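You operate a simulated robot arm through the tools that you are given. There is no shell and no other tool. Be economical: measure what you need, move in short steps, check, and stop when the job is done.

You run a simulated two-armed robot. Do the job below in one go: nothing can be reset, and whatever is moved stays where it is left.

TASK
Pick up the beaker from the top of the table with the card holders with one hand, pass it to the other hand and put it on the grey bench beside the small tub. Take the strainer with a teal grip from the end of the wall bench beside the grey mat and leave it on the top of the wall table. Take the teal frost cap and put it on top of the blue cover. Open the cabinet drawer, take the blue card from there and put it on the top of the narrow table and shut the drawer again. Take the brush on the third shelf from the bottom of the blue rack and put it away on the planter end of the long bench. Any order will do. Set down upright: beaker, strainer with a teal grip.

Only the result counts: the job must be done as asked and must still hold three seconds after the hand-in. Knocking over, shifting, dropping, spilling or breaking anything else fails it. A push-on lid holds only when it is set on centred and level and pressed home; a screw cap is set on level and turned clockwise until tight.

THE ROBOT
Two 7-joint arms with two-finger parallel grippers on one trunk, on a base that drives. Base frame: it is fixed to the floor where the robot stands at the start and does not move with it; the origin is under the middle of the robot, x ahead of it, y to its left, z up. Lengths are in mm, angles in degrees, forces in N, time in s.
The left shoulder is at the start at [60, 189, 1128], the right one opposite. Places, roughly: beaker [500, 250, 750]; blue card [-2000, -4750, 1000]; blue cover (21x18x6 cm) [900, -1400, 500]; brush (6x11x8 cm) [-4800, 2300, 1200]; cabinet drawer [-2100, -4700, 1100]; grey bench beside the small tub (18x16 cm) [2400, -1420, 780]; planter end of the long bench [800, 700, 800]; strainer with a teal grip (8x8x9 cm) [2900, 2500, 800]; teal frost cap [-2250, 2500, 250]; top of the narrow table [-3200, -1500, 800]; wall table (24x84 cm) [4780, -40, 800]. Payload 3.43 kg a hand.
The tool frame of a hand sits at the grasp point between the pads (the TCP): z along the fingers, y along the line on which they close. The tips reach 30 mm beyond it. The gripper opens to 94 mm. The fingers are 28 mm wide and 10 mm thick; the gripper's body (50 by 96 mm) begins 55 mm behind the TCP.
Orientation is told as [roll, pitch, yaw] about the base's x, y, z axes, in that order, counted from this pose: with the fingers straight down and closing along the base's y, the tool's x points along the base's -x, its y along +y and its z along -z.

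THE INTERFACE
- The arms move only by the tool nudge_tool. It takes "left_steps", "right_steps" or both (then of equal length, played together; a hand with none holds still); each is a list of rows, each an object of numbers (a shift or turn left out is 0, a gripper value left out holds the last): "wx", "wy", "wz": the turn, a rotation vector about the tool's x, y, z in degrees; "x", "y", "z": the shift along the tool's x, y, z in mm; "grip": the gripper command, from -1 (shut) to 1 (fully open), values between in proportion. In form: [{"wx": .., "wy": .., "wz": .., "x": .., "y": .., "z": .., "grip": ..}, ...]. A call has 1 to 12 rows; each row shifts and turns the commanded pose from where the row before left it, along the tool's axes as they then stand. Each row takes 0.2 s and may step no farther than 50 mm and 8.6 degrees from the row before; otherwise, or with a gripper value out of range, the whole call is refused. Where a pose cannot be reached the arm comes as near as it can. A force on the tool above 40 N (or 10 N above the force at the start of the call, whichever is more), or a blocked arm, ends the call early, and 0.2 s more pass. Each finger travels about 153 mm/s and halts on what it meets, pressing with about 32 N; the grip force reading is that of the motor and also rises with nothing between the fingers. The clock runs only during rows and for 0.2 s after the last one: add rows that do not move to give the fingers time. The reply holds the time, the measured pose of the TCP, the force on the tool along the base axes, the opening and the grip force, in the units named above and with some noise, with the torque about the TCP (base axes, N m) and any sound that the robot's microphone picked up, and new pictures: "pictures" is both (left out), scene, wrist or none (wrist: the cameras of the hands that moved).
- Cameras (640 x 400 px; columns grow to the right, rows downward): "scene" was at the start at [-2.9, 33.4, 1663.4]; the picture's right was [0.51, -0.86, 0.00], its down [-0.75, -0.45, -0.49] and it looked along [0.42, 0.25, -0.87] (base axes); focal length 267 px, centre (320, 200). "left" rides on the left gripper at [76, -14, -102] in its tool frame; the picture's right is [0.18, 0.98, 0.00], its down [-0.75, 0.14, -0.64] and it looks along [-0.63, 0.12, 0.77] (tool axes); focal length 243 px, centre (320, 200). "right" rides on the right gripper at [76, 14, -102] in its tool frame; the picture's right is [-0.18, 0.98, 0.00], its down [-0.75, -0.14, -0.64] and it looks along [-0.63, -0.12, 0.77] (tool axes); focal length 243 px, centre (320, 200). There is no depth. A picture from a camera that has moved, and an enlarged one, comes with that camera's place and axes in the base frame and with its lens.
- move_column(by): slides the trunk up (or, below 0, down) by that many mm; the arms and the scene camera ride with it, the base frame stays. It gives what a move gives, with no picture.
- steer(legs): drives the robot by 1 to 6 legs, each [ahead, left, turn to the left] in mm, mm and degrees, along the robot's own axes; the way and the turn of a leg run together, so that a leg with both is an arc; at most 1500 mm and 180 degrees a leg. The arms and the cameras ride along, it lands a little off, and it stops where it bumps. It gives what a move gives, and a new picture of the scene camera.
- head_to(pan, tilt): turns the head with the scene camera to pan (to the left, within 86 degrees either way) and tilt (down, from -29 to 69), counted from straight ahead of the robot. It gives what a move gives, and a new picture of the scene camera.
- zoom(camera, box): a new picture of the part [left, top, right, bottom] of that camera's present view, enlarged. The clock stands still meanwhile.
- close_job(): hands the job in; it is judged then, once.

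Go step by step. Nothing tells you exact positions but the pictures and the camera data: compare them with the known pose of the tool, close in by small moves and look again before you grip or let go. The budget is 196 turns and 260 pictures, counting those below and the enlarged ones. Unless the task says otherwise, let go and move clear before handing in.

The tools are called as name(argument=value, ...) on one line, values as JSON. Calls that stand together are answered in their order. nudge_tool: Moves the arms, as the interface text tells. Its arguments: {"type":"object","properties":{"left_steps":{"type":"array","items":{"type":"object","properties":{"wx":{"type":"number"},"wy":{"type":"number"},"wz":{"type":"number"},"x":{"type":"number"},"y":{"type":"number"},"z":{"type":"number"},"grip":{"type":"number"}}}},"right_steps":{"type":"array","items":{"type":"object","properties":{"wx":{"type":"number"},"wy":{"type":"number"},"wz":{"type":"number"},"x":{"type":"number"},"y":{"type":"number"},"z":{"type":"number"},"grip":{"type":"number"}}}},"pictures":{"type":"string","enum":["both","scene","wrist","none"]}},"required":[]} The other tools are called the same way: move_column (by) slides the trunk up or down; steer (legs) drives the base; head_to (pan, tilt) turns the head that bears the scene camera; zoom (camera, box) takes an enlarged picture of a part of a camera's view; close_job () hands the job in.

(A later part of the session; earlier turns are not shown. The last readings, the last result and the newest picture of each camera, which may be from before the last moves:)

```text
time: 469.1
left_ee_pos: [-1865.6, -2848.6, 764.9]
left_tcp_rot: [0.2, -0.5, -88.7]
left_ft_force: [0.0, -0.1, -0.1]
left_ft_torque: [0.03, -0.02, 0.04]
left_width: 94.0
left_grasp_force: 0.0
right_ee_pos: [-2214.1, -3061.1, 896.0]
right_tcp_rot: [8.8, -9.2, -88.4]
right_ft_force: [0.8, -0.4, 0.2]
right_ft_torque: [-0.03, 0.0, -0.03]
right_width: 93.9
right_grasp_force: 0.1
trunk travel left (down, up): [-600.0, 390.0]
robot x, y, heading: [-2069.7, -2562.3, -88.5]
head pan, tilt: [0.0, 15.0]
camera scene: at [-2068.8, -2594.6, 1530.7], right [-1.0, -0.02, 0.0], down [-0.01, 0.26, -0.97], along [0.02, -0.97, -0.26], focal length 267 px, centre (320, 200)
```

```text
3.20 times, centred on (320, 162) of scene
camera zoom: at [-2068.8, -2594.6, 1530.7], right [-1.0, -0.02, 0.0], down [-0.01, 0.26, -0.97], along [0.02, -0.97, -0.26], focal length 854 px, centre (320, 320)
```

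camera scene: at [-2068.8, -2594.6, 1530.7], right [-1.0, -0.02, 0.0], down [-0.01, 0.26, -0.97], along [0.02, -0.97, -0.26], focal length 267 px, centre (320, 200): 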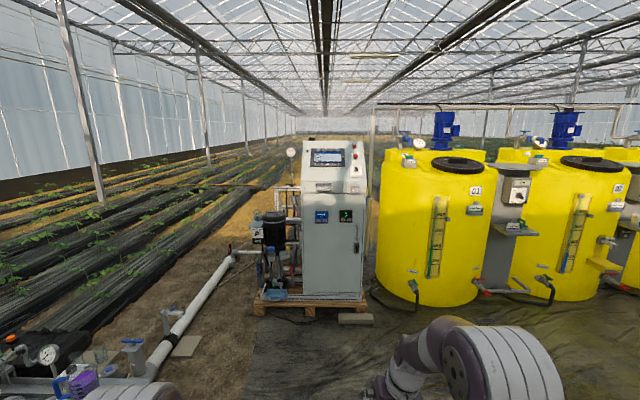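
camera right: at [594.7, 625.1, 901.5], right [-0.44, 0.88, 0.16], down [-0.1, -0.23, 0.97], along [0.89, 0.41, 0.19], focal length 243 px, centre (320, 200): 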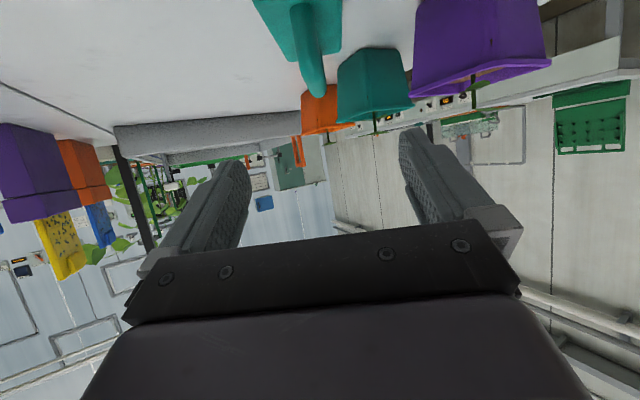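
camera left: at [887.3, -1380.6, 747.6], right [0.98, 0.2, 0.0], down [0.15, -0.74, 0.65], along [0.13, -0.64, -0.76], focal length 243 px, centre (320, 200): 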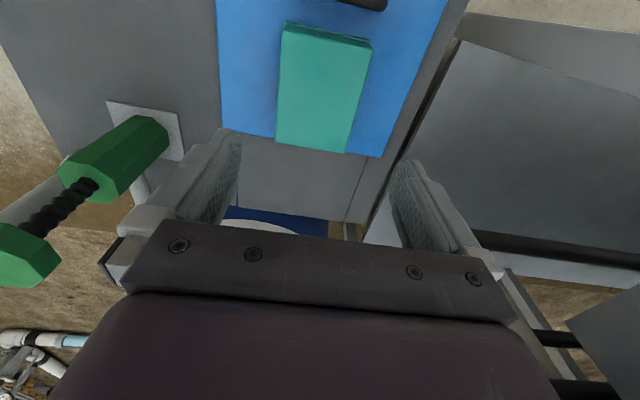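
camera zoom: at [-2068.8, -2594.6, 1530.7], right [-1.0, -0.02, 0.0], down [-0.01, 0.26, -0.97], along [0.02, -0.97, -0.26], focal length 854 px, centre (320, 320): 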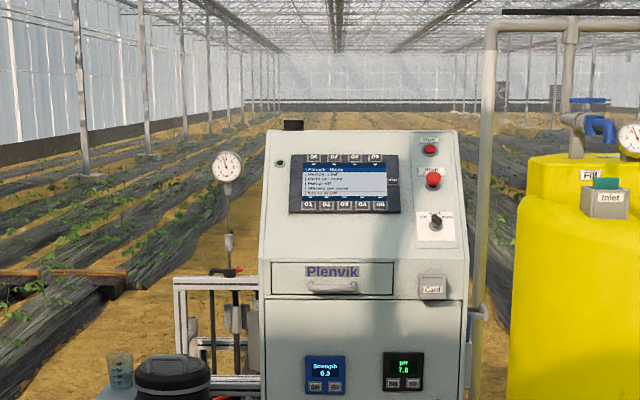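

The drawer has a bar handle at about [-2057, -4590, 1072]. I set the right hand to point forward with a vertical closing line, raise the trunk, and drive closer.

nudge_tool(right_steps=[{"wx": 4.4}, {"wx": 4.4}, {"wy": -7.3}, {"wy": -7.3}, {"wy": -7.3}, {"wy": -7.3}, {"wy": -7.3}, {"wy": -7.3}, {"wy": -7.3}], pictures="none")

nudge_tool(right_steps=[{"wz": 7.5}, {"wz": 7.5}, {"wz": 7.5}, {"wz": 7.5}, {"wz": 7.5}, {"wz": 7.5}, {"wz": 7.5}, {"wz": 7.5}, {"wz": 7.5}, {"wz": 7.5}, {"wz": 7.5}, {"wz": 7.5}], pictures="none")

move_column(by=215)

steer(legs=[[0, 130, -1.5], [1200, 0, 0]])

head_to(pan=-10, tilt=35)

```text
time: 471.1
left_ee_pos: [-1865.7, -2849.7, 764.2]
left_tcp_rot: [0.3, -0.5, -88.7]
left_ft_force: [0.3, 0.3, 0.1]
left_ft_torque: [-0.04, 0.02, 0.0]
left_width: 94.1
left_grasp_force: 0.0
right_ee_pos: [-2206.6, -3063.9, 902.5]
right_tcp_rot: [16.6, -52.7, -99.3]
right_ft_force: [0.1, 0.2, 1.0]
right_ft_torque: [0.0, -0.01, 0.01]
right_width: 94.0
right_grasp_force: 0.1
right hand out of reach, approached as far as the arm can: row 1, 2, 5, 6, 8
trunk travel left (down, up): [-600.0, 390.0]
robot x, y, heading: [-2070.9, -2566.6, -88.6]
head pan, tilt: [0.0, 15.0]
```

```text
time: 473.7
left_ee_pos: [-1866.4, -2850.2, 765.0]
left_tcp_rot: [0.2, -0.5, -88.8]
left_ft_force: [0.3, 0.2, 0.4]
left_ft_torque: [0.02, -0.01, 0.0]
left_width: 94.1
left_grasp_force: 0.1
right_ee_pos: [-2205.8, -3063.1, 902.0]
right_tcp_rot: [53.8, 10.1, -176.1]
right_ft_force: [-0.5, -0.8, 0.0]
right_ft_torque: [0.01, -0.01, 0.0]
right_width: 94.0
right_grasp_force: 0.1
trunk travel left (down, up): [-600.0, 390.0]
robot x, y, heading: [-2069.0, -2557.6, -88.8]
head pan, tilt: [0.0, 15.0]
```

```text
time: 476.0
left_ee_pos: [-1865.0, -2848.7, 979.8]
left_tcp_rot: [0.2, -0.5, -88.7]
left_ft_force: [0.4, -0.5, -0.3]
left_ft_torque: [0.0, -0.02, 0.0]
left_width: 94.2
left_grasp_force: 0.1
right_ee_pos: [-2205.9, -3063.5, 1116.7]
right_tcp_rot: [53.6, 9.9, -176.1]
right_ft_force: [0.4, -0.2, 0.5]
right_ft_torque: [-0.01, 0.03, 0.02]
right_width: 94.1
right_grasp_force: 0.0
trunk travel left (down, up): [-815.0, 175.0]
robot x, y, heading: [-2065.7, -2558.0, -88.4]
head pan, tilt: [0.0, 15.0]
```

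```text
time: 482.9
left_ee_pos: [-1739.5, -4037.6, 980.4]
left_tcp_rot: [0.1, -0.5, -89.4]
left_ft_force: [-0.3, -0.1, 0.6]
left_ft_torque: [-0.01, 0.02, 0.02]
left_width: 93.9
left_grasp_force: 0.1
right_ee_pos: [-2082.5, -4247.4, 1117.1]
right_tcp_rot: [53.8, 10.1, -176.6]
right_ft_force: [-0.1, 0.3, -1.2]
right_ft_torque: [0.01, 0.01, -0.01]
right_width: 93.7
right_grasp_force: 0.1
trunk travel left (down, up): [-815.0, 175.0]
robot x, y, heading: [-1944.7, -3744.5, -89.5]
head pan, tilt: [0.0, 15.0]
camera scene: at [-1939.3, -3780.3, 1745.7], right [-1.0, -0.01, 0.0], down [0.0, 0.26, -0.97], along [0.01, -0.97, -0.26], focal length 267 px, centre (320, 200)
```

scene: 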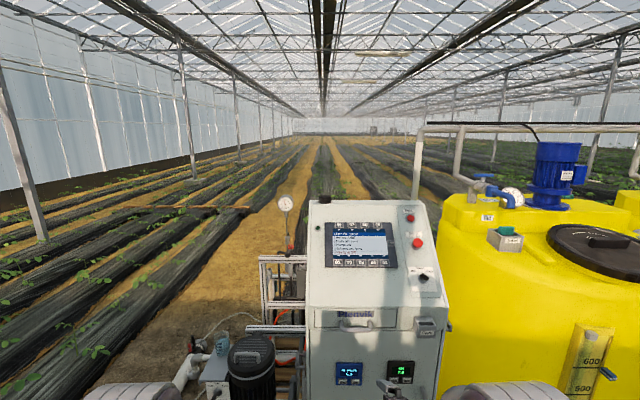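

```text
time: 483.8
left_ee_pos: [-1740.6, -4036.7, 978.9]
left_tcp_rot: [0.3, -0.5, -89.4]
left_ft_force: [-0.8, 0.4, 0.3]
left_ft_torque: [-0.01, 0.01, -0.04]
left_width: 93.9
left_grasp_force: 0.1
right_ee_pos: [-2081.6, -4246.3, 1116.4]
right_tcp_rot: [53.7, 10.0, -176.7]
right_ft_force: [-0.2, 0.3, 0.1]
right_ft_torque: [-0.02, -0.02, 0.01]
right_width: 94.0
right_grasp_force: 0.1
trunk travel left (down, up): [-815.0, 175.0]
robot x, y, heading: [-1942.0, -3747.8, -89.5]
head pan, tilt: [-10.0, 35.0]
camera scene: at [-1954.7, -3774.0, 1713.7], right [-0.99, 0.16, 0.0], down [0.09, 0.57, -0.82], along [-0.13, -0.81, -0.57], focal length 267 px, centre (320, 200)
```

scene: 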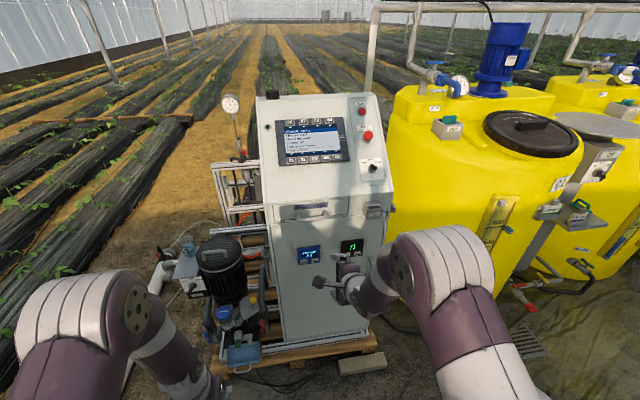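

zoom(camera="scene", box=[250, 180, 410, 280])

nudge_tool(right_steps=[{}], pictures="wrist")

```text
4.00 times, centred on (330, 230) of scene
camera zoom: at [-1954.7, -3774.0, 1713.7], right [-0.99, 0.16, 0.0], down [0.09, 0.57, -0.82], along [-0.13, -0.81, -0.57], focal length 1068 px, centre (280, 80)
```

zoom: 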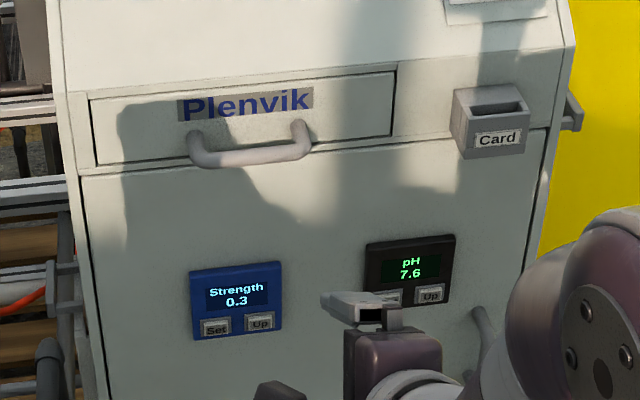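

```text
time: 484.1
left_ee_pos: [-1739.2, -4038.2, 979.6]
left_tcp_rot: [0.3, -0.5, -89.4]
left_ft_force: [0.1, 0.9, 0.1]
left_ft_torque: [0.02, 0.01, -0.02]
left_width: 94.1
left_grasp_force: 0.0
right_ee_pos: [-2082.2, -4247.0, 1116.6]
right_tcp_rot: [53.6, 10.0, -176.7]
right_ft_force: [0.2, 0.2, -0.7]
right_ft_torque: [0.0, 0.03, 0.0]
right_width: 93.9
right_grasp_force: 0.1
trunk travel left (down, up): [-815.0, 175.0]
robot x, y, heading: [-1938.8, -3743.3, -89.2]
head pan, tilt: [-10.0, 35.0]
camera right: at [-2024.5, -4170.1, 1201.5], right [-0.28, -0.6, 0.75], down [-0.82, 0.55, 0.13], along [-0.49, -0.58, -0.65], focal length 243 px, centre (320, 200)
```

right: 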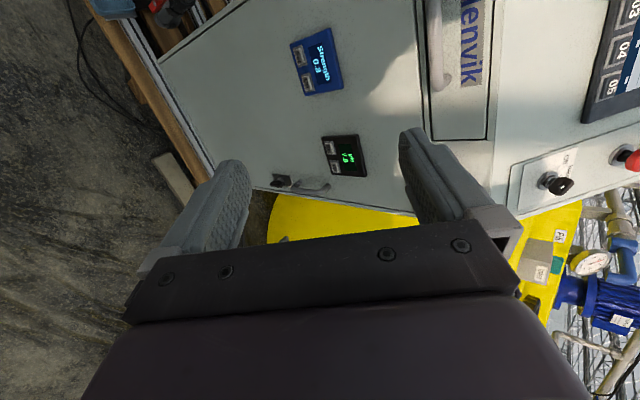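

The bow handle's bar is at about [-2051, -4556, 1078], standing about 30 mm off the face. I correct the hand's roll and flatten the approach, with the gripper pre-closed to 40 mm.

nudge_tool(right_steps=[{"wy": -4.25, "wz": -3.05, "grip": -0.15}, {"wy": -4.25, "wz": -3.05}, {"wx": -6.5}, {"wx": -6.5}, {"wx": -6.5}, {}], pictures="both")

```text
time: 485.6
left_ee_pos: [-1739.7, -4037.5, 979.6]
left_tcp_rot: [0.4, -0.5, -89.4]
left_ft_force: [-0.7, 0.7, 0.4]
left_ft_torque: [-0.01, 0.0, -0.01]
left_width: 94.1
left_grasp_force: 0.1
right_ee_pos: [-2081.3, -4247.7, 1116.0]
right_tcp_rot: [73.0, 0.0, -179.9]
right_ft_force: [-0.5, 0.8, 0.0]
right_ft_torque: [0.0, -0.02, 0.02]
right_width: 40.3
right_grasp_force: 0.0
trunk travel left (down, up): [-815.0, 175.0]
robot x, y, heading: [-1940.6, -3746.4, -89.4]
head pan, tilt: [-10.0, 35.0]
camera scene: at [-1954.8, -3773.7, 1713.7], right [-0.99, 0.16, 0.0], down [0.09, 0.57, -0.82], along [-0.13, -0.81, -0.57], focal length 267 px, centre (320, 200)
camera right: at [-2006.6, -4153.4, 1161.1], right [-0.18, -0.29, 0.94], down [-0.75, 0.65, 0.05], along [-0.63, -0.7, -0.34], focal length 243 px, centre (320, 200)
```

scene: 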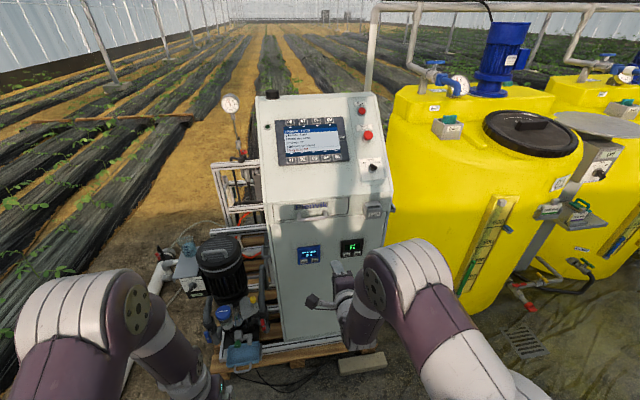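
right: 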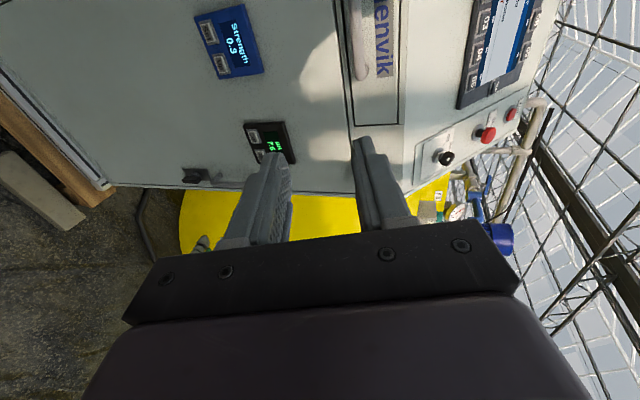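

steer(legs=[[240, 0, -0.5]])

nudge_tool(right_steps=[{"x": 20}, {"x": 10}, {}], pictures="both")

zoom(camera="scene", box=[240, 200, 440, 325])

```text
time: 487.3
left_ee_pos: [-1744.3, -4280.2, 980.3]
left_tcp_rot: [0.3, -0.6, -90.2]
left_ft_force: [0.3, 1.1, 0.2]
left_ft_torque: [0.0, -0.01, 0.01]
left_width: 93.9
left_grasp_force: 0.0
right_ee_pos: [-2088.4, -4485.7, 1116.5]
right_tcp_rot: [73.0, 0.1, 179.2]
right_ft_force: [0.3, 0.2, 0.5]
right_ft_torque: [-0.01, -0.01, -0.01]
right_width: 39.7
right_grasp_force: 0.1
trunk travel left (down, up): [-815.0, 175.0]
robot x, y, heading: [-1941.0, -3985.2, -90.5]
head pan, tilt: [-10.0, 35.0]
camera scene: at [-1954.5, -4013.2, 1713.7], right [-0.98, 0.18, 0.0], down [0.1, 0.56, -0.82], along [-0.15, -0.81, -0.57], focal length 267 px, centre (320, 200)
```

scene: 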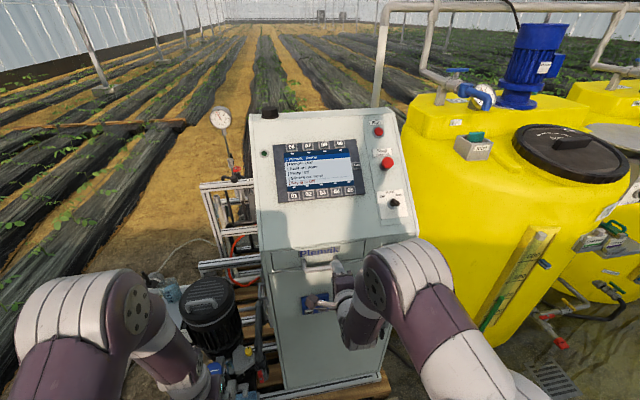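

```text
time: 488.1
left_ee_pos: [-1743.4, -4281.4, 979.8]
left_tcp_rot: [0.3, -0.5, -90.3]
left_ft_force: [-0.7, 0.9, -0.3]
left_ft_torque: [0.0, -0.01, -0.01]
left_width: 94.1
left_grasp_force: 0.0
right_ee_pos: [-2060.0, -4485.1, 1116.6]
right_tcp_rot: [72.9, 0.2, 179.2]
right_ft_force: [0.2, 0.1, 0.1]
right_ft_torque: [0.01, -0.01, 0.01]
right_width: 40.0
right_grasp_force: 0.2
trunk travel left (down, up): [-815.0, 175.0]
robot x, y, heading: [-1937.3, -3986.0, -90.2]
head pan, tilt: [-10.0, 35.0]
camera scene: at [-1954.9, -4014.2, 1713.6], right [-0.98, 0.18, 0.0], down [0.1, 0.56, -0.82], along [-0.15, -0.81, -0.57], focal length 267 px, centre (320, 200)
camera right: at [-1982.5, -4393.0, 1161.1], right [-0.19, -0.29, 0.94], down [-0.74, 0.67, 0.05], along [-0.64, -0.69, -0.34], focal length 243 px, centre (320, 200)
```

scene: 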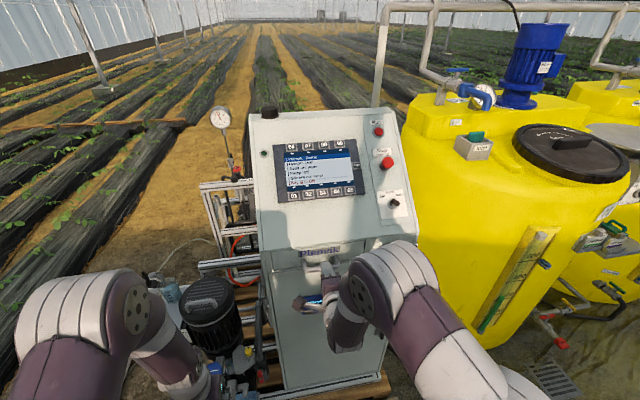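
right: 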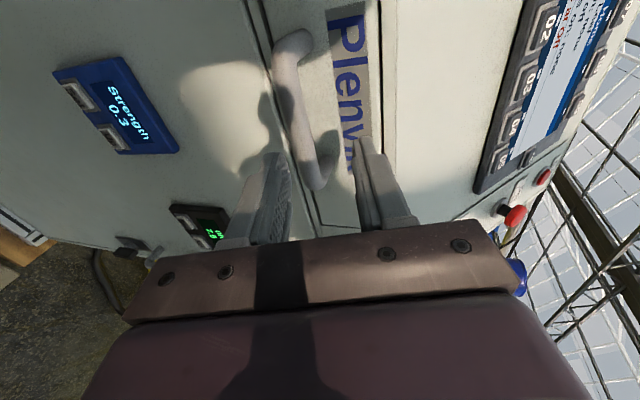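

```text
3.20 times, centred on (340, 262) of scene
camera zoom: at [-1954.9, -4014.2, 1713.6], right [-0.98, 0.18, 0.0], down [0.1, 0.56, -0.82], along [-0.15, -0.81, -0.57], focal length 854 px, centre (256, 0)
```

zoom: 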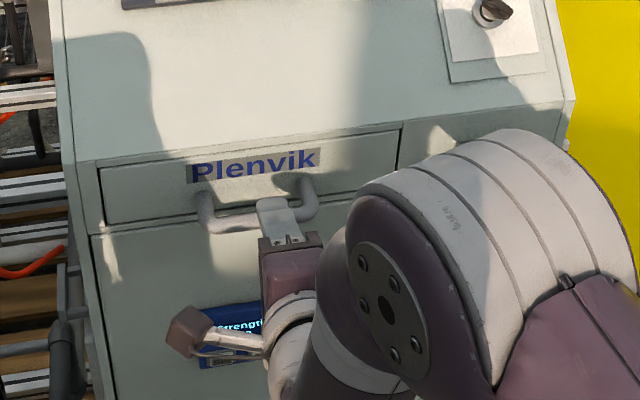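

The bar lies between the fingers' planes. I align and move in.

nudge_tool(right_steps=[{"y": -11.5}, {"z": 20}, {"z": 20}, {}], pictures="wrist")

zoom(camera="scene", box=[270, 225, 370, 290])

```text
time: 489.1
left_ee_pos: [-1744.9, -4280.8, 979.7]
left_tcp_rot: [0.4, -0.4, -90.3]
left_ft_force: [0.4, -0.2, -0.6]
left_ft_torque: [0.01, 0.04, 0.03]
left_width: 94.0
left_grasp_force: 0.1
right_ee_pos: [-2058.1, -4519.2, 1092.0]
right_tcp_rot: [73.0, -0.1, 179.2]
right_ft_force: [-0.2, -0.7, -0.3]
right_ft_torque: [0.01, 0.01, 0.02]
right_width: 40.0
right_grasp_force: 0.0
trunk travel left (down, up): [-815.0, 175.0]
robot x, y, heading: [-1937.1, -3988.4, -90.2]
head pan, tilt: [-10.0, 35.0]
camera right: at [-1981.2, -4427.4, 1137.9], right [-0.19, -0.29, 0.94], down [-0.74, 0.67, 0.05], along [-0.64, -0.69, -0.34], focal length 243 px, centre (320, 200)
```

right: 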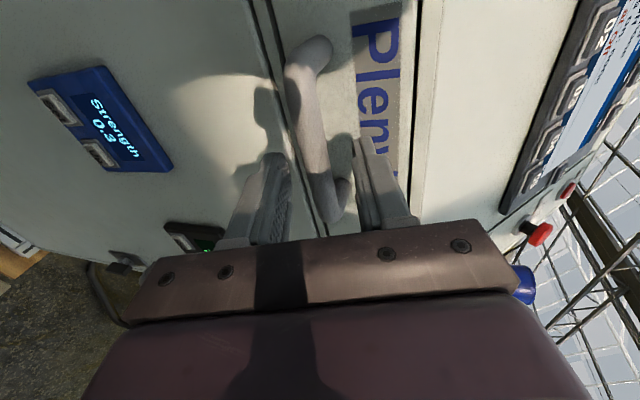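

```text
6.15 times, centred on (320, 258) of scene
camera zoom: at [-1954.5, -4013.4, 1713.7], right [-0.98, 0.18, 0.0], down [0.1, 0.56, -0.82], along [-0.15, -0.81, -0.57], focal length 1642 px, centre (320, -154)
```

zoom: 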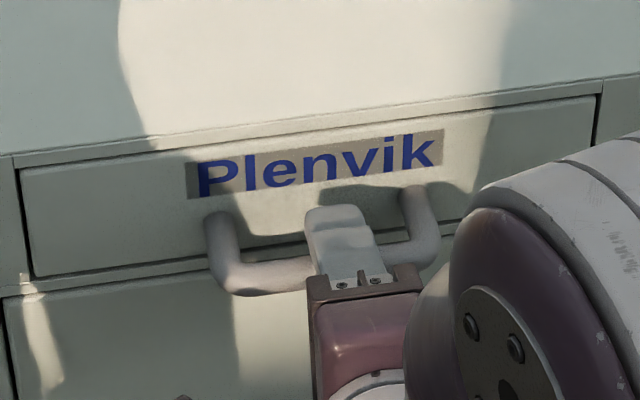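

nudge_tool(right_steps=[{"z": 10}, {"z": 7}, {}, {"grip": -0.5}, {"grip": -1}, {"grip": -1}, {"grip": -1}], pictures="wrist")

```text
time: 490.7
left_ee_pos: [-1744.3, -4278.4, 979.0]
left_tcp_rot: [0.3, -0.5, -90.2]
left_ft_force: [-1.1, -0.6, -0.1]
left_ft_torque: [0.02, 0.01, 0.0]
left_width: 94.1
left_grasp_force: 0.0
right_ee_pos: [-2058.5, -4533.9, 1087.8]
right_tcp_rot: [72.7, -0.1, 179.3]
right_ft_force: [0.0, 14.2, -10.2]
right_ft_torque: [0.03, 1.07, 0.63]
right_width: 15.7
right_grasp_force: 44.9
trunk travel left (down, up): [-815.0, 175.0]
robot x, y, heading: [-1940.1, -3984.0, -90.2]
head pan, tilt: [-10.0, 35.0]
camera right: at [-1982.0, -4442.0, 1132.2], right [-0.19, -0.29, 0.94], down [-0.75, 0.66, 0.06], along [-0.64, -0.69, -0.34], focal length 243 px, centre (320, 200)
```

right: 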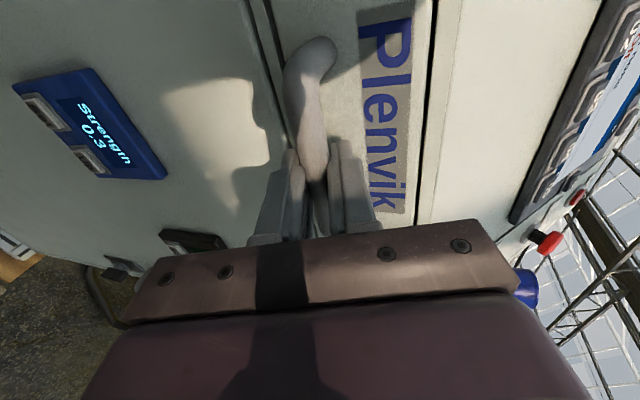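

The handle is gripped. I pull the drawer out gently with the arm first.

nudge_tool(right_steps=[{"z": -14.3, "y": -4.4}, {"z": -14.3, "y": -4.4}, {"z": -14.3, "y": -4.4}, {"z": -14.3, "y": -4.4}, {"z": -14.3, "y": -4.4}, {}], pictures="scene")

```text
time: 492.1
left_ee_pos: [-1742.8, -4283.1, 979.0]
left_tcp_rot: [0.4, -0.4, -90.4]
left_ft_force: [0.8, -1.1, 0.7]
left_ft_torque: [-0.02, 0.0, -0.02]
left_width: 93.8
left_grasp_force: 0.0
right_ee_pos: [-2059.4, -4463.3, 1087.3]
right_tcp_rot: [72.7, -0.1, 179.2]
right_ft_force: [-0.4, -0.5, -16.1]
right_ft_torque: [0.04, 1.08, 0.08]
right_width: 15.6
right_grasp_force: 45.0
trunk travel left (down, up): [-815.0, 175.0]
robot x, y, heading: [-1939.3, -3986.8, -90.3]
head pan, tilt: [-10.0, 35.0]
camera scene: at [-1954.9, -4016.5, 1713.6], right [-0.98, 0.18, 0.0], down [0.1, 0.57, -0.82], along [-0.15, -0.81, -0.57], focal length 267 px, centre (320, 200)
```

scene: 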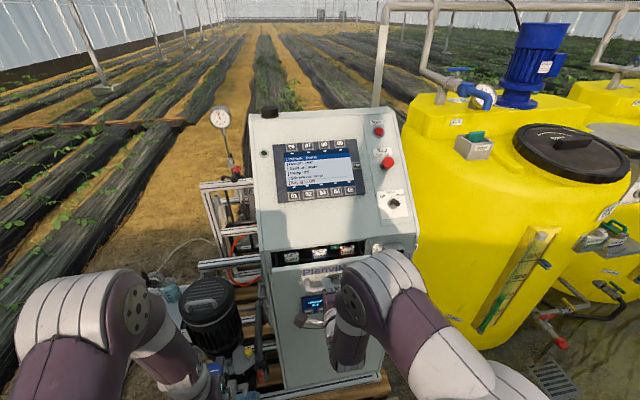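

The drawer slides. I open it further by backing the base.

steer(legs=[[-110, 0, 0]])

zoom(camera="scene", box=[240, 190, 440, 315])

```text
time: 493.3
left_ee_pos: [-1741.6, -4173.3, 979.4]
left_tcp_rot: [0.3, -0.5, -90.4]
left_ft_force: [0.0, -0.3, 1.4]
left_ft_torque: [0.0, 0.0, 0.03]
left_width: 93.9
left_grasp_force: 0.0
right_ee_pos: [-2058.5, -4353.7, 1087.4]
right_tcp_rot: [72.7, 0.0, 179.0]
right_ft_force: [1.7, 0.1, -21.2]
right_ft_torque: [0.01, 0.67, 0.85]
right_width: 15.7
right_grasp_force: 45.1
trunk travel left (down, up): [-815.0, 175.0]
robot x, y, heading: [-1941.1, -3878.0, -90.6]
head pan, tilt: [-10.0, 35.0]
camera scene: at [-1953.9, -3906.7, 1713.6], right [-0.98, 0.18, 0.0], down [0.1, 0.57, -0.82], along [-0.15, -0.8, -0.58], focal length 267 px, centre (320, 200)
```

scene: 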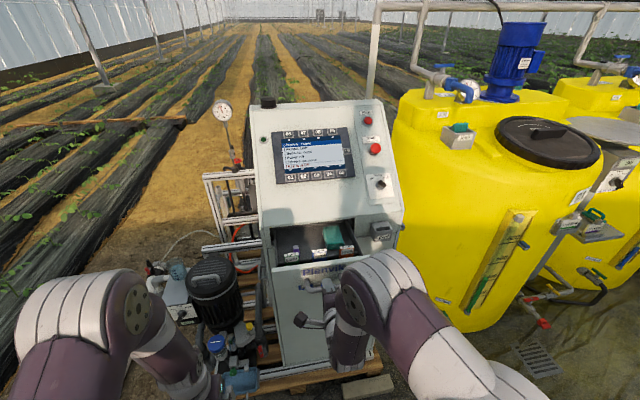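

```text
3.20 times, centred on (340, 252) of scene
camera zoom: at [-1953.9, -3906.7, 1713.6], right [-0.98, 0.18, 0.0], down [0.1, 0.57, -0.82], along [-0.15, -0.8, -0.58], focal length 854 px, centre (256, 32)
```

zoom: 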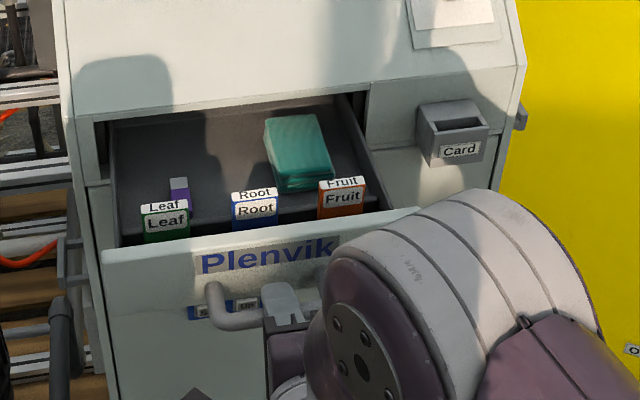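

The drawer holds three standing cards near its front: green "Leaf", blue "Root" and orange "Fruit". I release the handle, draw back, and look closely.

nudge_tool(right_steps=[{"grip": -0.4}, {"grip": 0.0}, {"grip": 0.0}, {"z": -30}, {"z": -40}, {"z": -40, "y": -20}, {"y": -40}], pictures="none")

head_to(pan=-10, tilt=40)

zoom(camera="scene", box=[250, 170, 410, 270])

```text
time: 495.1
left_ee_pos: [-1743.2, -4171.3, 980.2]
left_tcp_rot: [0.4, -0.6, -90.3]
left_ft_force: [-0.4, 1.1, 0.2]
left_ft_torque: [0.04, 0.03, 0.02]
left_width: 93.9
left_grasp_force: 0.1
right_ee_pos: [-2032.3, -4268.6, 1110.1]
right_tcp_rot: [80.2, 5.8, 178.8]
right_ft_force: [-0.4, -0.6, -0.7]
right_ft_torque: [0.01, 0.0, 0.02]
right_width: 46.9
right_grasp_force: 0.0
trunk travel left (down, up): [-815.0, 175.0]
robot x, y, heading: [-1940.4, -3871.9, -90.2]
head pan, tilt: [-10.0, 35.0]
stopped in row 7 (right hand): the arm was blocked; the commanded pose is now the measured one
```

```text
time: 495.8
left_ee_pos: [-1743.4, -4171.1, 979.4]
left_tcp_rot: [0.3, -0.6, -90.4]
left_ft_force: [0.3, -0.3, 1.2]
left_ft_torque: [-0.02, 0.0, 0.01]
left_width: 94.0
left_grasp_force: 0.0
right_ee_pos: [-2030.9, -4268.7, 1111.9]
right_tcp_rot: [80.2, 5.9, 178.9]
right_ft_force: [0.2, -0.8, -0.1]
right_ft_torque: [0.01, -0.03, 0.02]
right_width: 46.8
right_grasp_force: 0.0
trunk travel left (down, up): [-815.0, 175.0]
robot x, y, heading: [-1939.9, -3875.0, -90.4]
head pan, tilt: [-10.0, 40.0]
camera scene: at [-1953.7, -3900.3, 1706.1], right [-0.98, 0.18, 0.0], down [0.12, 0.63, -0.77], along [-0.14, -0.75, -0.64], focal length 267 px, centre (320, 200)
```

scene: 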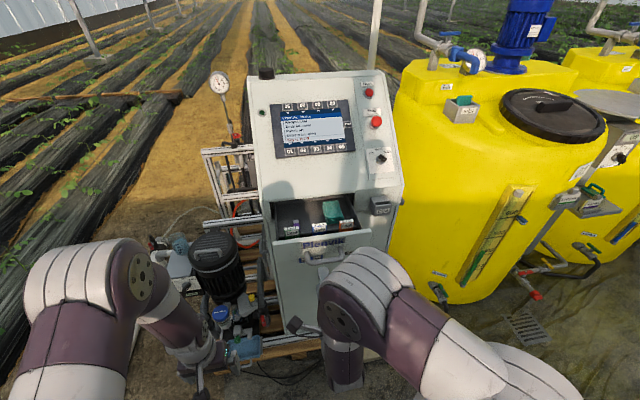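

```text
4.00 times, centred on (330, 220) of scene
camera zoom: at [-1953.7, -3900.3, 1706.1], right [-0.98, 0.18, 0.0], down [0.12, 0.63, -0.77], along [-0.14, -0.75, -0.64], focal length 1068 px, centre (280, 120)
```

zoom: 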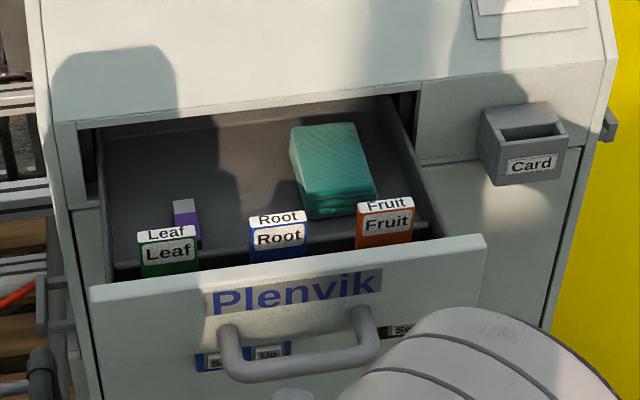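

I tuck the right hand aside, raise up, and bring the left hand over the blue "Root" card at about x=-2051.

nudge_tool(right_steps=[{"x": -40}, {"x": -40}, {"x": -40}, {"x": -40}, {"z": -20}, {"z": -20}], left_steps=[{"z": -30}, {"z": -30}, {"y": -37}, {}, {}, {}], pictures="none")

move_column(by=170)

steer(legs=[[0, -270, 0.4], [130, 0, 0]])

nudge_tool(left_steps=[{}], pictures="wrist")

```text
time: 497.2
left_ee_pos: [-1778.5, -4168.7, 1040.1]
left_tcp_rot: [0.4, -0.5, -90.4]
left_ft_force: [-0.1, 0.0, 1.2]
left_ft_torque: [-0.03, 0.0, 0.0]
left_width: 94.0
left_grasp_force: 0.1
right_ee_pos: [-2196.3, -4233.5, 1104.1]
right_tcp_rot: [81.5, 5.0, 178.9]
right_ft_force: [-0.4, 1.1, -0.3]
right_ft_torque: [0.01, -0.03, -0.01]
right_width: 47.0
right_grasp_force: 0.0
trunk travel left (down, up): [-815.0, 175.0]
robot x, y, heading: [-1938.5, -3875.2, -90.3]
head pan, tilt: [-10.0, 40.0]
```

```text
time: 499.1
left_ee_pos: [-1778.8, -4170.3, 1208.8]
left_tcp_rot: [0.3, -0.5, -90.4]
left_ft_force: [0.2, -0.1, 0.0]
left_ft_torque: [-0.01, 0.01, -0.01]
left_width: 93.9
left_grasp_force: 0.0
right_ee_pos: [-2194.7, -4235.4, 1273.2]
right_tcp_rot: [81.3, 5.0, 178.9]
right_ft_force: [-0.2, -0.3, -0.5]
right_ft_torque: [0.01, 0.0, 0.01]
right_width: 47.1
right_grasp_force: 0.0
trunk travel left (down, up): [-985.0, 5.0]
robot x, y, heading: [-1938.1, -3873.5, -90.2]
head pan, tilt: [-10.0, 40.0]
```

```text
time: 501.9
left_ee_pos: [-2048.8, -4299.4, 1209.2]
left_tcp_rot: [0.2, -0.6, -90.4]
left_ft_force: [0.2, -0.4, -0.7]
left_ft_torque: [-0.02, -0.01, 0.01]
left_width: 93.8
left_grasp_force: 0.1
right_ee_pos: [-2465.1, -4361.7, 1273.9]
right_tcp_rot: [81.4, 5.0, 178.8]
right_ft_force: [-0.1, -0.2, 0.3]
right_ft_torque: [0.0, 0.01, 0.03]
right_width: 46.9
right_grasp_force: 0.0
trunk travel left (down, up): [-985.0, 5.0]
robot x, y, heading: [-2208.4, -4005.5, -90.4]
head pan, tilt: [-10.0, 40.0]
camera scene: at [-2223.9, -4027.9, 1876.2], right [-0.98, 0.18, 0.0], down [0.12, 0.63, -0.77], along [-0.14, -0.75, -0.64], focal length 267 px, centre (320, 200)
```

scene: 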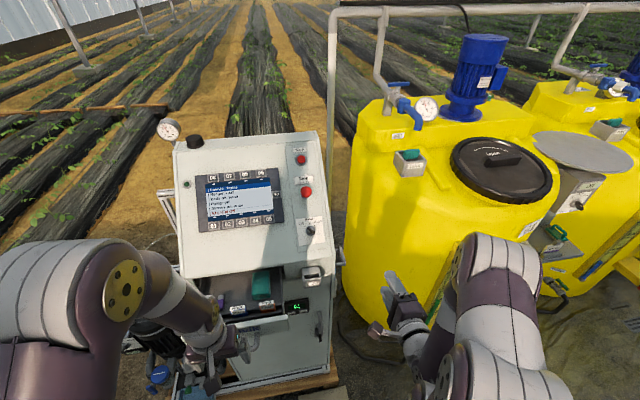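

```text
time: 502.3
left_ee_pos: [-2047.6, -4299.4, 1208.6]
left_tcp_rot: [0.3, -0.6, -90.4]
left_ft_force: [0.2, 0.2, -0.8]
left_ft_torque: [0.0, 0.01, -0.01]
left_width: 94.0
left_grasp_force: 0.1
right_ee_pos: [-2465.1, -4363.4, 1274.3]
right_tcp_rot: [81.4, 4.9, 178.9]
right_ft_force: [0.4, -0.4, 0.5]
right_ft_torque: [0.01, -0.01, -0.01]
right_width: 47.2
right_grasp_force: 0.1
trunk travel left (down, up): [-985.0, 5.0]
robot x, y, heading: [-2206.7, -4007.0, -90.6]
head pan, tilt: [-10.0, 40.0]
camera left: at [-2061.8, -4222.8, 1311.5], right [0.98, 0.18, 0.0], down [0.13, -0.75, 0.65], along [0.12, -0.64, -0.76], focal length 243 px, centre (320, 200)
```

left: 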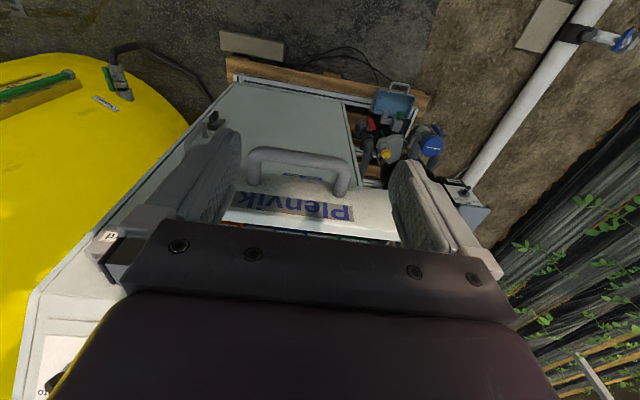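

I raise the left hand 100 mm so its camera can see into the drawer.

nudge_tool(left_steps=[{"z": -35}, {"z": -35}, {"z": -30}, {}], pictures="wrist")

zoom(camera="left", box=[200, 80, 440, 230])

```text
time: 503.3
left_ee_pos: [-2047.5, -4299.0, 1309.1]
left_tcp_rot: [0.3, -0.4, -90.4]
left_ft_force: [0.1, -0.7, -0.6]
left_ft_torque: [0.01, 0.0, 0.01]
left_width: 94.0
left_grasp_force: 0.1
right_ee_pos: [-2464.3, -4364.5, 1272.6]
right_tcp_rot: [81.5, 5.0, 178.9]
right_ft_force: [0.0, 0.5, 0.0]
right_ft_torque: [-0.01, -0.01, -0.03]
right_width: 47.0
right_grasp_force: 0.1
trunk travel left (down, up): [-985.0, 5.0]
robot x, y, heading: [-2207.4, -4006.2, -90.5]
head pan, tilt: [-10.0, 40.0]
camera left: at [-2062.5, -4222.3, 1411.0], right [0.98, 0.18, 0.0], down [0.13, -0.75, 0.65], along [0.12, -0.64, -0.76], focal length 243 px, centre (320, 200)
```

left: 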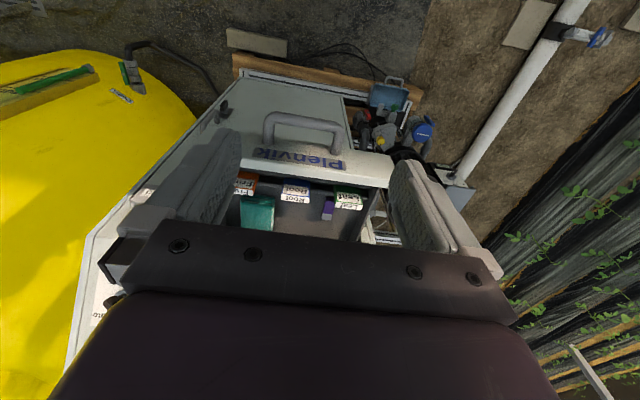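

```text
2.67 times, centred on (320, 155) of left
camera zoom: at [-2062.5, -4222.3, 1411.0], right [0.98, 0.18, 0.0], down [0.13, -0.75, 0.65], along [0.12, -0.64, -0.76], focal length 647 px, centre (320, 320)
```

zoom: 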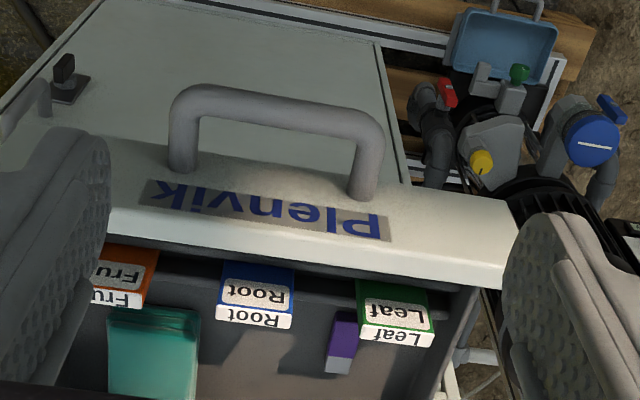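

The blue card's top is at about z 1109, y -4482, x -2055. I pre-close the left gripper to about 62 mm, shift the right hand away from the tank, and move over the card.

nudge_tool(right_steps=[{"x": 30, "z": -10}, {"x": 30, "z": -10}, {}, {}], left_steps=[{"grip": 0.32}, {}, {}, {}], pictures="none")

steer(legs=[[55, 0, 0.5]])

nudge_tool(left_steps=[{"x": -30}, {"x": -30}, {}], pictures="wrist")

```text
time: 503.8
left_ee_pos: [-2048.8, -4297.0, 1309.7]
left_tcp_rot: [0.3, -0.6, -90.3]
left_ft_force: [-0.6, 1.1, -0.1]
left_ft_torque: [-0.03, 0.01, -0.02]
left_width: 62.1
left_grasp_force: 0.0
right_ee_pos: [-2528.4, -4347.7, 1293.2]
right_tcp_rot: [85.9, 3.9, 161.4]
right_ft_force: [-0.2, 0.1, -0.2]
right_ft_torque: [-0.01, 0.02, 0.02]
right_width: 46.8
right_grasp_force: 0.0
trunk travel left (down, up): [-985.0, 5.0]
robot x, y, heading: [-2206.9, -4011.5, -90.3]
head pan, tilt: [-10.0, 40.0]
stopped in row 2 (right hand): the arm was blocked; the commanded pose is now the measured one
```

```text
time: 504.7
left_ee_pos: [-2045.8, -4340.9, 1311.7]
left_tcp_rot: [0.3, -1.0, -89.9]
left_ft_force: [-0.4, 1.9, 0.2]
left_ft_torque: [-0.06, -0.01, 0.03]
left_width: 62.0
left_grasp_force: 0.1
right_ee_pos: [-2524.4, -4395.1, 1296.4]
right_tcp_rot: [86.6, 3.9, 161.9]
right_ft_force: [0.0, 0.8, 0.8]
right_ft_torque: [0.0, 0.02, -0.01]
right_width: 47.1
right_grasp_force: 0.2
trunk travel left (down, up): [-985.0, 5.0]
robot x, y, heading: [-2207.7, -4059.2, -89.9]
head pan, tilt: [-10.0, 40.0]
camera scene: at [-2222.3, -4070.7, 1876.3], right [-0.99, 0.17, 0.0], down [0.11, 0.63, -0.77], along [-0.13, -0.76, -0.64], focal length 267 px, centre (320, 200)
```

scene: 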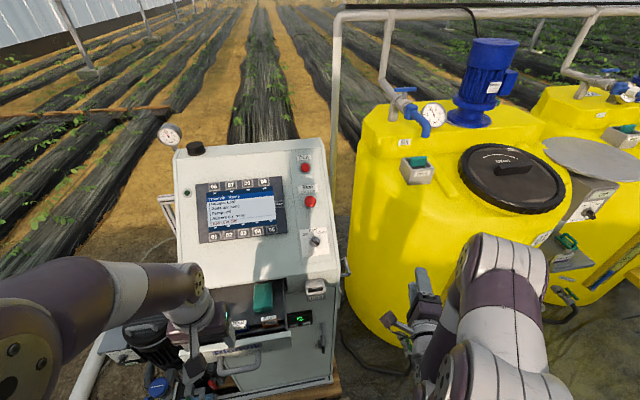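

```text
time: 505.5
left_ee_pos: [-2046.8, -4409.7, 1308.9]
left_tcp_rot: [0.3, -0.5, -89.8]
left_ft_force: [0.1, 0.3, -0.1]
left_ft_torque: [-0.03, -0.01, 0.01]
left_width: 62.0
left_grasp_force: 0.1
right_ee_pos: [-2525.0, -4405.6, 1294.6]
right_tcp_rot: [86.3, 3.7, 161.9]
right_ft_force: [0.5, -0.5, 0.2]
right_ft_torque: [0.01, 0.0, -0.01]
right_width: 46.8
right_grasp_force: 0.1
trunk travel left (down, up): [-985.0, 5.0]
robot x, y, heading: [-2207.5, -4059.0, -89.9]
head pan, tilt: [-10.0, 40.0]
camera left: at [-2061.2, -4333.8, 1410.4], right [0.98, 0.19, 0.0], down [0.14, -0.75, 0.65], along [0.12, -0.64, -0.76], focal length 243 px, centre (320, 200)
```

left: 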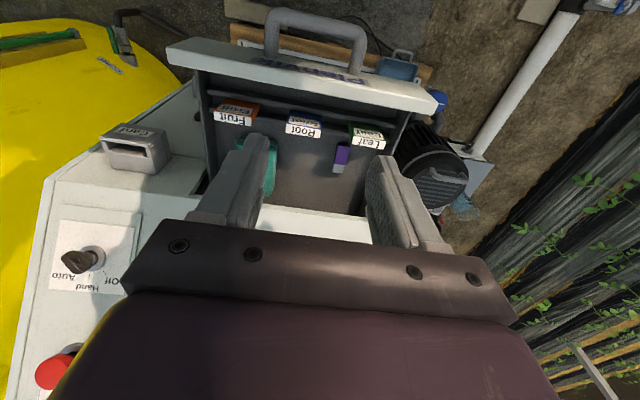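

zoom(camera="left", box=[190, 60, 430, 210])

```text
2.67 times, centred on (310, 135) of left
camera zoom: at [-2061.2, -4333.8, 1410.4], right [0.98, 0.19, 0.0], down [0.14, -0.75, 0.65], along [0.12, -0.64, -0.76], focal length 647 px, centre (347, 373)
```

zoom: 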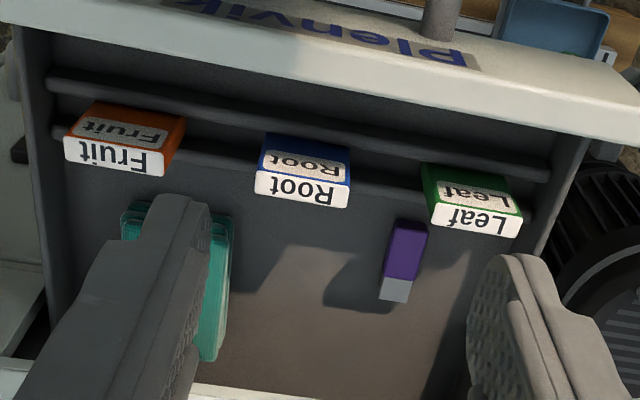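

The card is at x -2058, y -4467, top z 1126, width 42 mm. I set the opening to 56 mm, move above it, and descend part way.

nudge_tool(left_steps=[{"y": -11, "x": -25, "grip": 0.19}, {"x": -40}, {"z": 40}, {"z": 40}, {"z": 30}, {}], pictures="wrist")

zoom(camera="left", box=[190, 0, 430, 150])

```text
time: 506.9
left_ee_pos: [-2056.6, -4476.6, 1200.9]
left_tcp_rot: [0.2, -0.7, -89.9]
left_ft_force: [-0.6, 0.0, -0.1]
left_ft_torque: [-0.03, 0.03, 0.05]
left_width: 56.0
left_grasp_force: 0.0
right_ee_pos: [-2524.4, -4404.4, 1293.8]
right_tcp_rot: [86.3, 3.7, 161.9]
right_ft_force: [0.6, 0.0, 0.4]
right_ft_torque: [0.02, 0.01, -0.03]
right_width: 46.7
right_grasp_force: 0.0
trunk travel left (down, up): [-985.0, 5.0]
robot x, y, heading: [-2209.2, -4063.3, -90.0]
head pan, tilt: [-10.0, 40.0]
camera left: at [-2070.8, -4399.9, 1303.0], right [0.98, 0.19, 0.0], down [0.14, -0.75, 0.65], along [0.12, -0.64, -0.76], focal length 243 px, centre (320, 200)
```

left: 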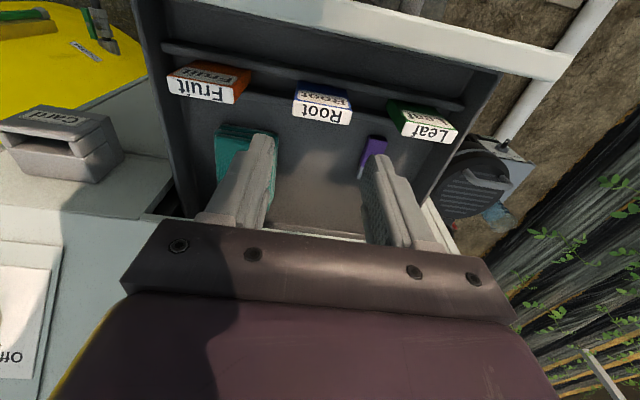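

```text
2.67 times, centred on (310, 75) of left
camera zoom: at [-2070.8, -4399.9, 1303.0], right [0.98, 0.19, 0.0], down [0.14, -0.75, 0.65], along [0.12, -0.64, -0.76], focal length 647 px, centre (347, 533)
```

zoom: 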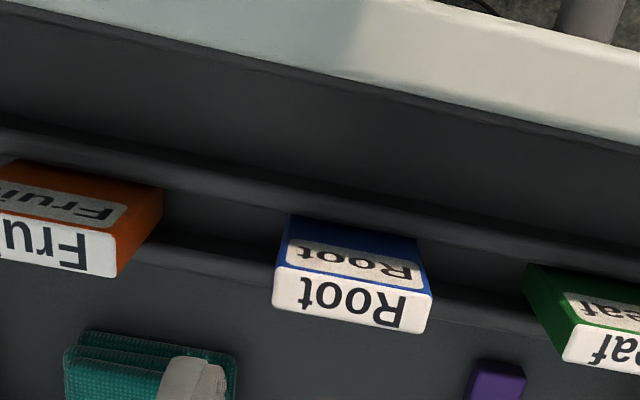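

Aligned. I descend, feeling for the slot rails with the fingertips.

nudge_tool(left_steps=[{"x": 3}, {"z": 25}, {"z": 25}, {"z": 8}, {}], pictures="wrist")

zoom(camera="left", box=[190, 0, 450, 200])

```text
time: 508.1
left_ee_pos: [-2054.8, -4472.7, 1142.4]
left_tcp_rot: [0.4, -0.5, -89.9]
left_ft_force: [-0.2, 0.6, -0.3]
left_ft_torque: [-0.01, -0.01, 0.0]
left_width: 55.8
left_grasp_force: 0.1
right_ee_pos: [-2526.2, -4404.6, 1292.9]
right_tcp_rot: [86.3, 3.7, 161.9]
right_ft_force: [0.2, -0.2, -0.5]
right_ft_torque: [0.02, 0.02, 0.0]
right_width: 47.1
right_grasp_force: 0.0
trunk travel left (down, up): [-985.0, 5.0]
robot x, y, heading: [-2207.8, -4063.0, -90.1]
head pan, tilt: [-10.0, 40.0]
camera left: at [-2069.9, -4397.0, 1244.1], right [0.98, 0.19, 0.0], down [0.14, -0.75, 0.65], along [0.12, -0.64, -0.76], focal length 243 px, centre (320, 200)
```

left: 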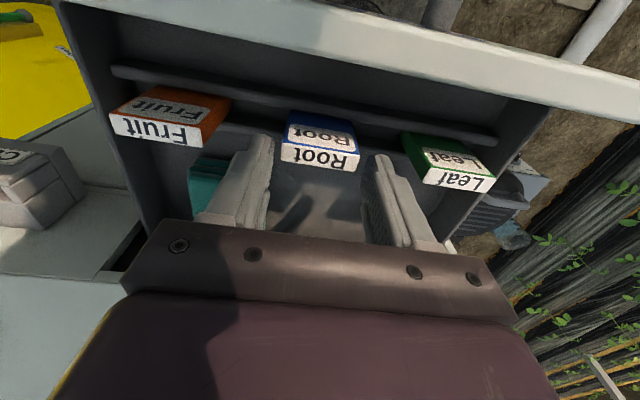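

```text
2.00 times, centred on (320, 100) of left
camera zoom: at [-2069.9, -4397.0, 1244.1], right [0.98, 0.19, 0.0], down [0.14, -0.75, 0.65], along [0.12, -0.64, -0.76], focal length 485 px, centre (320, 400)
```

zoom: 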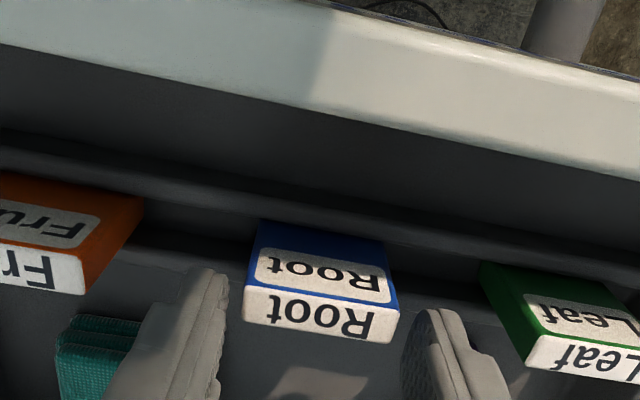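

nudge_tool(left_steps=[{"z": 3}, {"z": 3}, {"z": 2}, {"z": 2}, {}], pictures="none")

```text
time: 509.3
left_ee_pos: [-2054.5, -4473.8, 1132.5]
left_tcp_rot: [0.3, -0.5, -89.9]
left_ft_force: [0.5, -0.7, -0.2]
left_ft_torque: [-0.01, 0.0, -0.02]
left_width: 55.9
left_grasp_force: 0.0
right_ee_pos: [-2524.6, -4405.2, 1293.8]
right_tcp_rot: [86.4, 3.7, 161.9]
right_ft_force: [-0.4, 0.8, 0.9]
right_ft_torque: [0.0, -0.01, -0.02]
right_width: 47.1
right_grasp_force: 0.1
trunk travel left (down, up): [-985.0, 5.0]
robot x, y, heading: [-2209.9, -4058.3, -89.9]
head pan, tilt: [-10.0, 40.0]
```

No contact yet, with tips 24 mm below the card's top. I close on the card.

nudge_tool(left_steps=[{"grip": 0.0}, {"grip": -0.15}, {"grip": -0.4}, {"grip": -0.4}, {"grip": -0.4}], pictures="wrist")

```text
time: 510.5
left_ee_pos: [-2053.1, -4473.5, 1132.7]
left_tcp_rot: [0.2, -0.5, -89.8]
left_ft_force: [0.1, -0.4, 1.1]
left_ft_torque: [0.01, 0.05, 0.01]
left_width: 42.6
left_grasp_force: 32.4
right_ee_pos: [-2526.1, -4405.6, 1293.9]
right_tcp_rot: [86.4, 3.7, 162.0]
right_ft_force: [0.1, 0.6, 0.1]
right_ft_torque: [0.0, 0.02, 0.02]
right_width: 46.9
right_grasp_force: 0.0
trunk travel left (down, up): [-985.0, 5.0]
robot x, y, heading: [-2209.7, -4062.2, -89.9]
head pan, tilt: [-10.0, 40.0]
camera left: at [-2069.8, -4396.9, 1234.6], right [0.98, 0.19, 0.0], down [0.14, -0.75, 0.65], along [0.12, -0.64, -0.76], focal length 243 px, centre (320, 200)
```

left: 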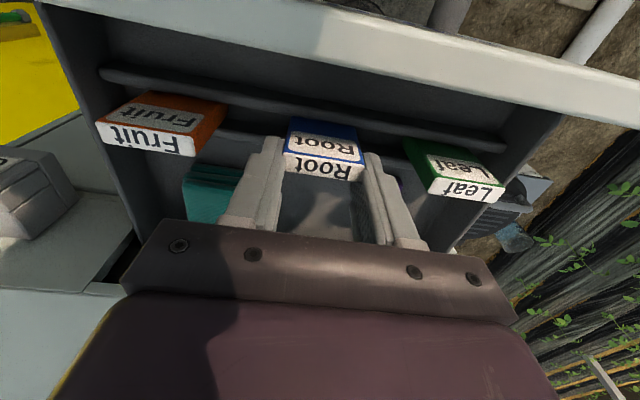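

Gripped at 42.6 mm. I lift it straight out.

nudge_tool(left_steps=[{"z": -15}, {"z": -25}, {"z": -40}, {"z": -40}, {"z": -30}, {}], pictures="wrist")

```text
time: 511.9
left_ee_pos: [-2056.4, -4474.1, 1280.9]
left_tcp_rot: [0.4, -0.6, -89.9]
left_ft_force: [-1.4, -0.3, 0.0]
left_ft_torque: [0.01, 0.01, -0.02]
left_width: 43.1
left_grasp_force: 31.6
right_ee_pos: [-2524.2, -4406.1, 1293.3]
right_tcp_rot: [86.4, 3.6, 161.9]
right_ft_force: [0.5, 0.5, -0.3]
right_ft_torque: [0.0, -0.01, 0.01]
right_width: 47.0
right_grasp_force: 0.1
trunk travel left (down, up): [-985.0, 5.0]
robot x, y, heading: [-2209.0, -4057.0, -89.9]
head pan, tilt: [-10.0, 40.0]
camera left: at [-2071.9, -4397.1, 1382.8], right [0.98, 0.19, 0.0], down [0.14, -0.75, 0.65], along [0.12, -0.64, -0.76], focal length 243 px, centre (320, 200)
```

left: 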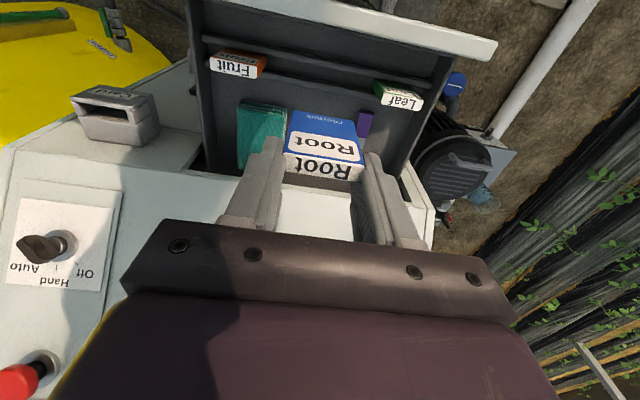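

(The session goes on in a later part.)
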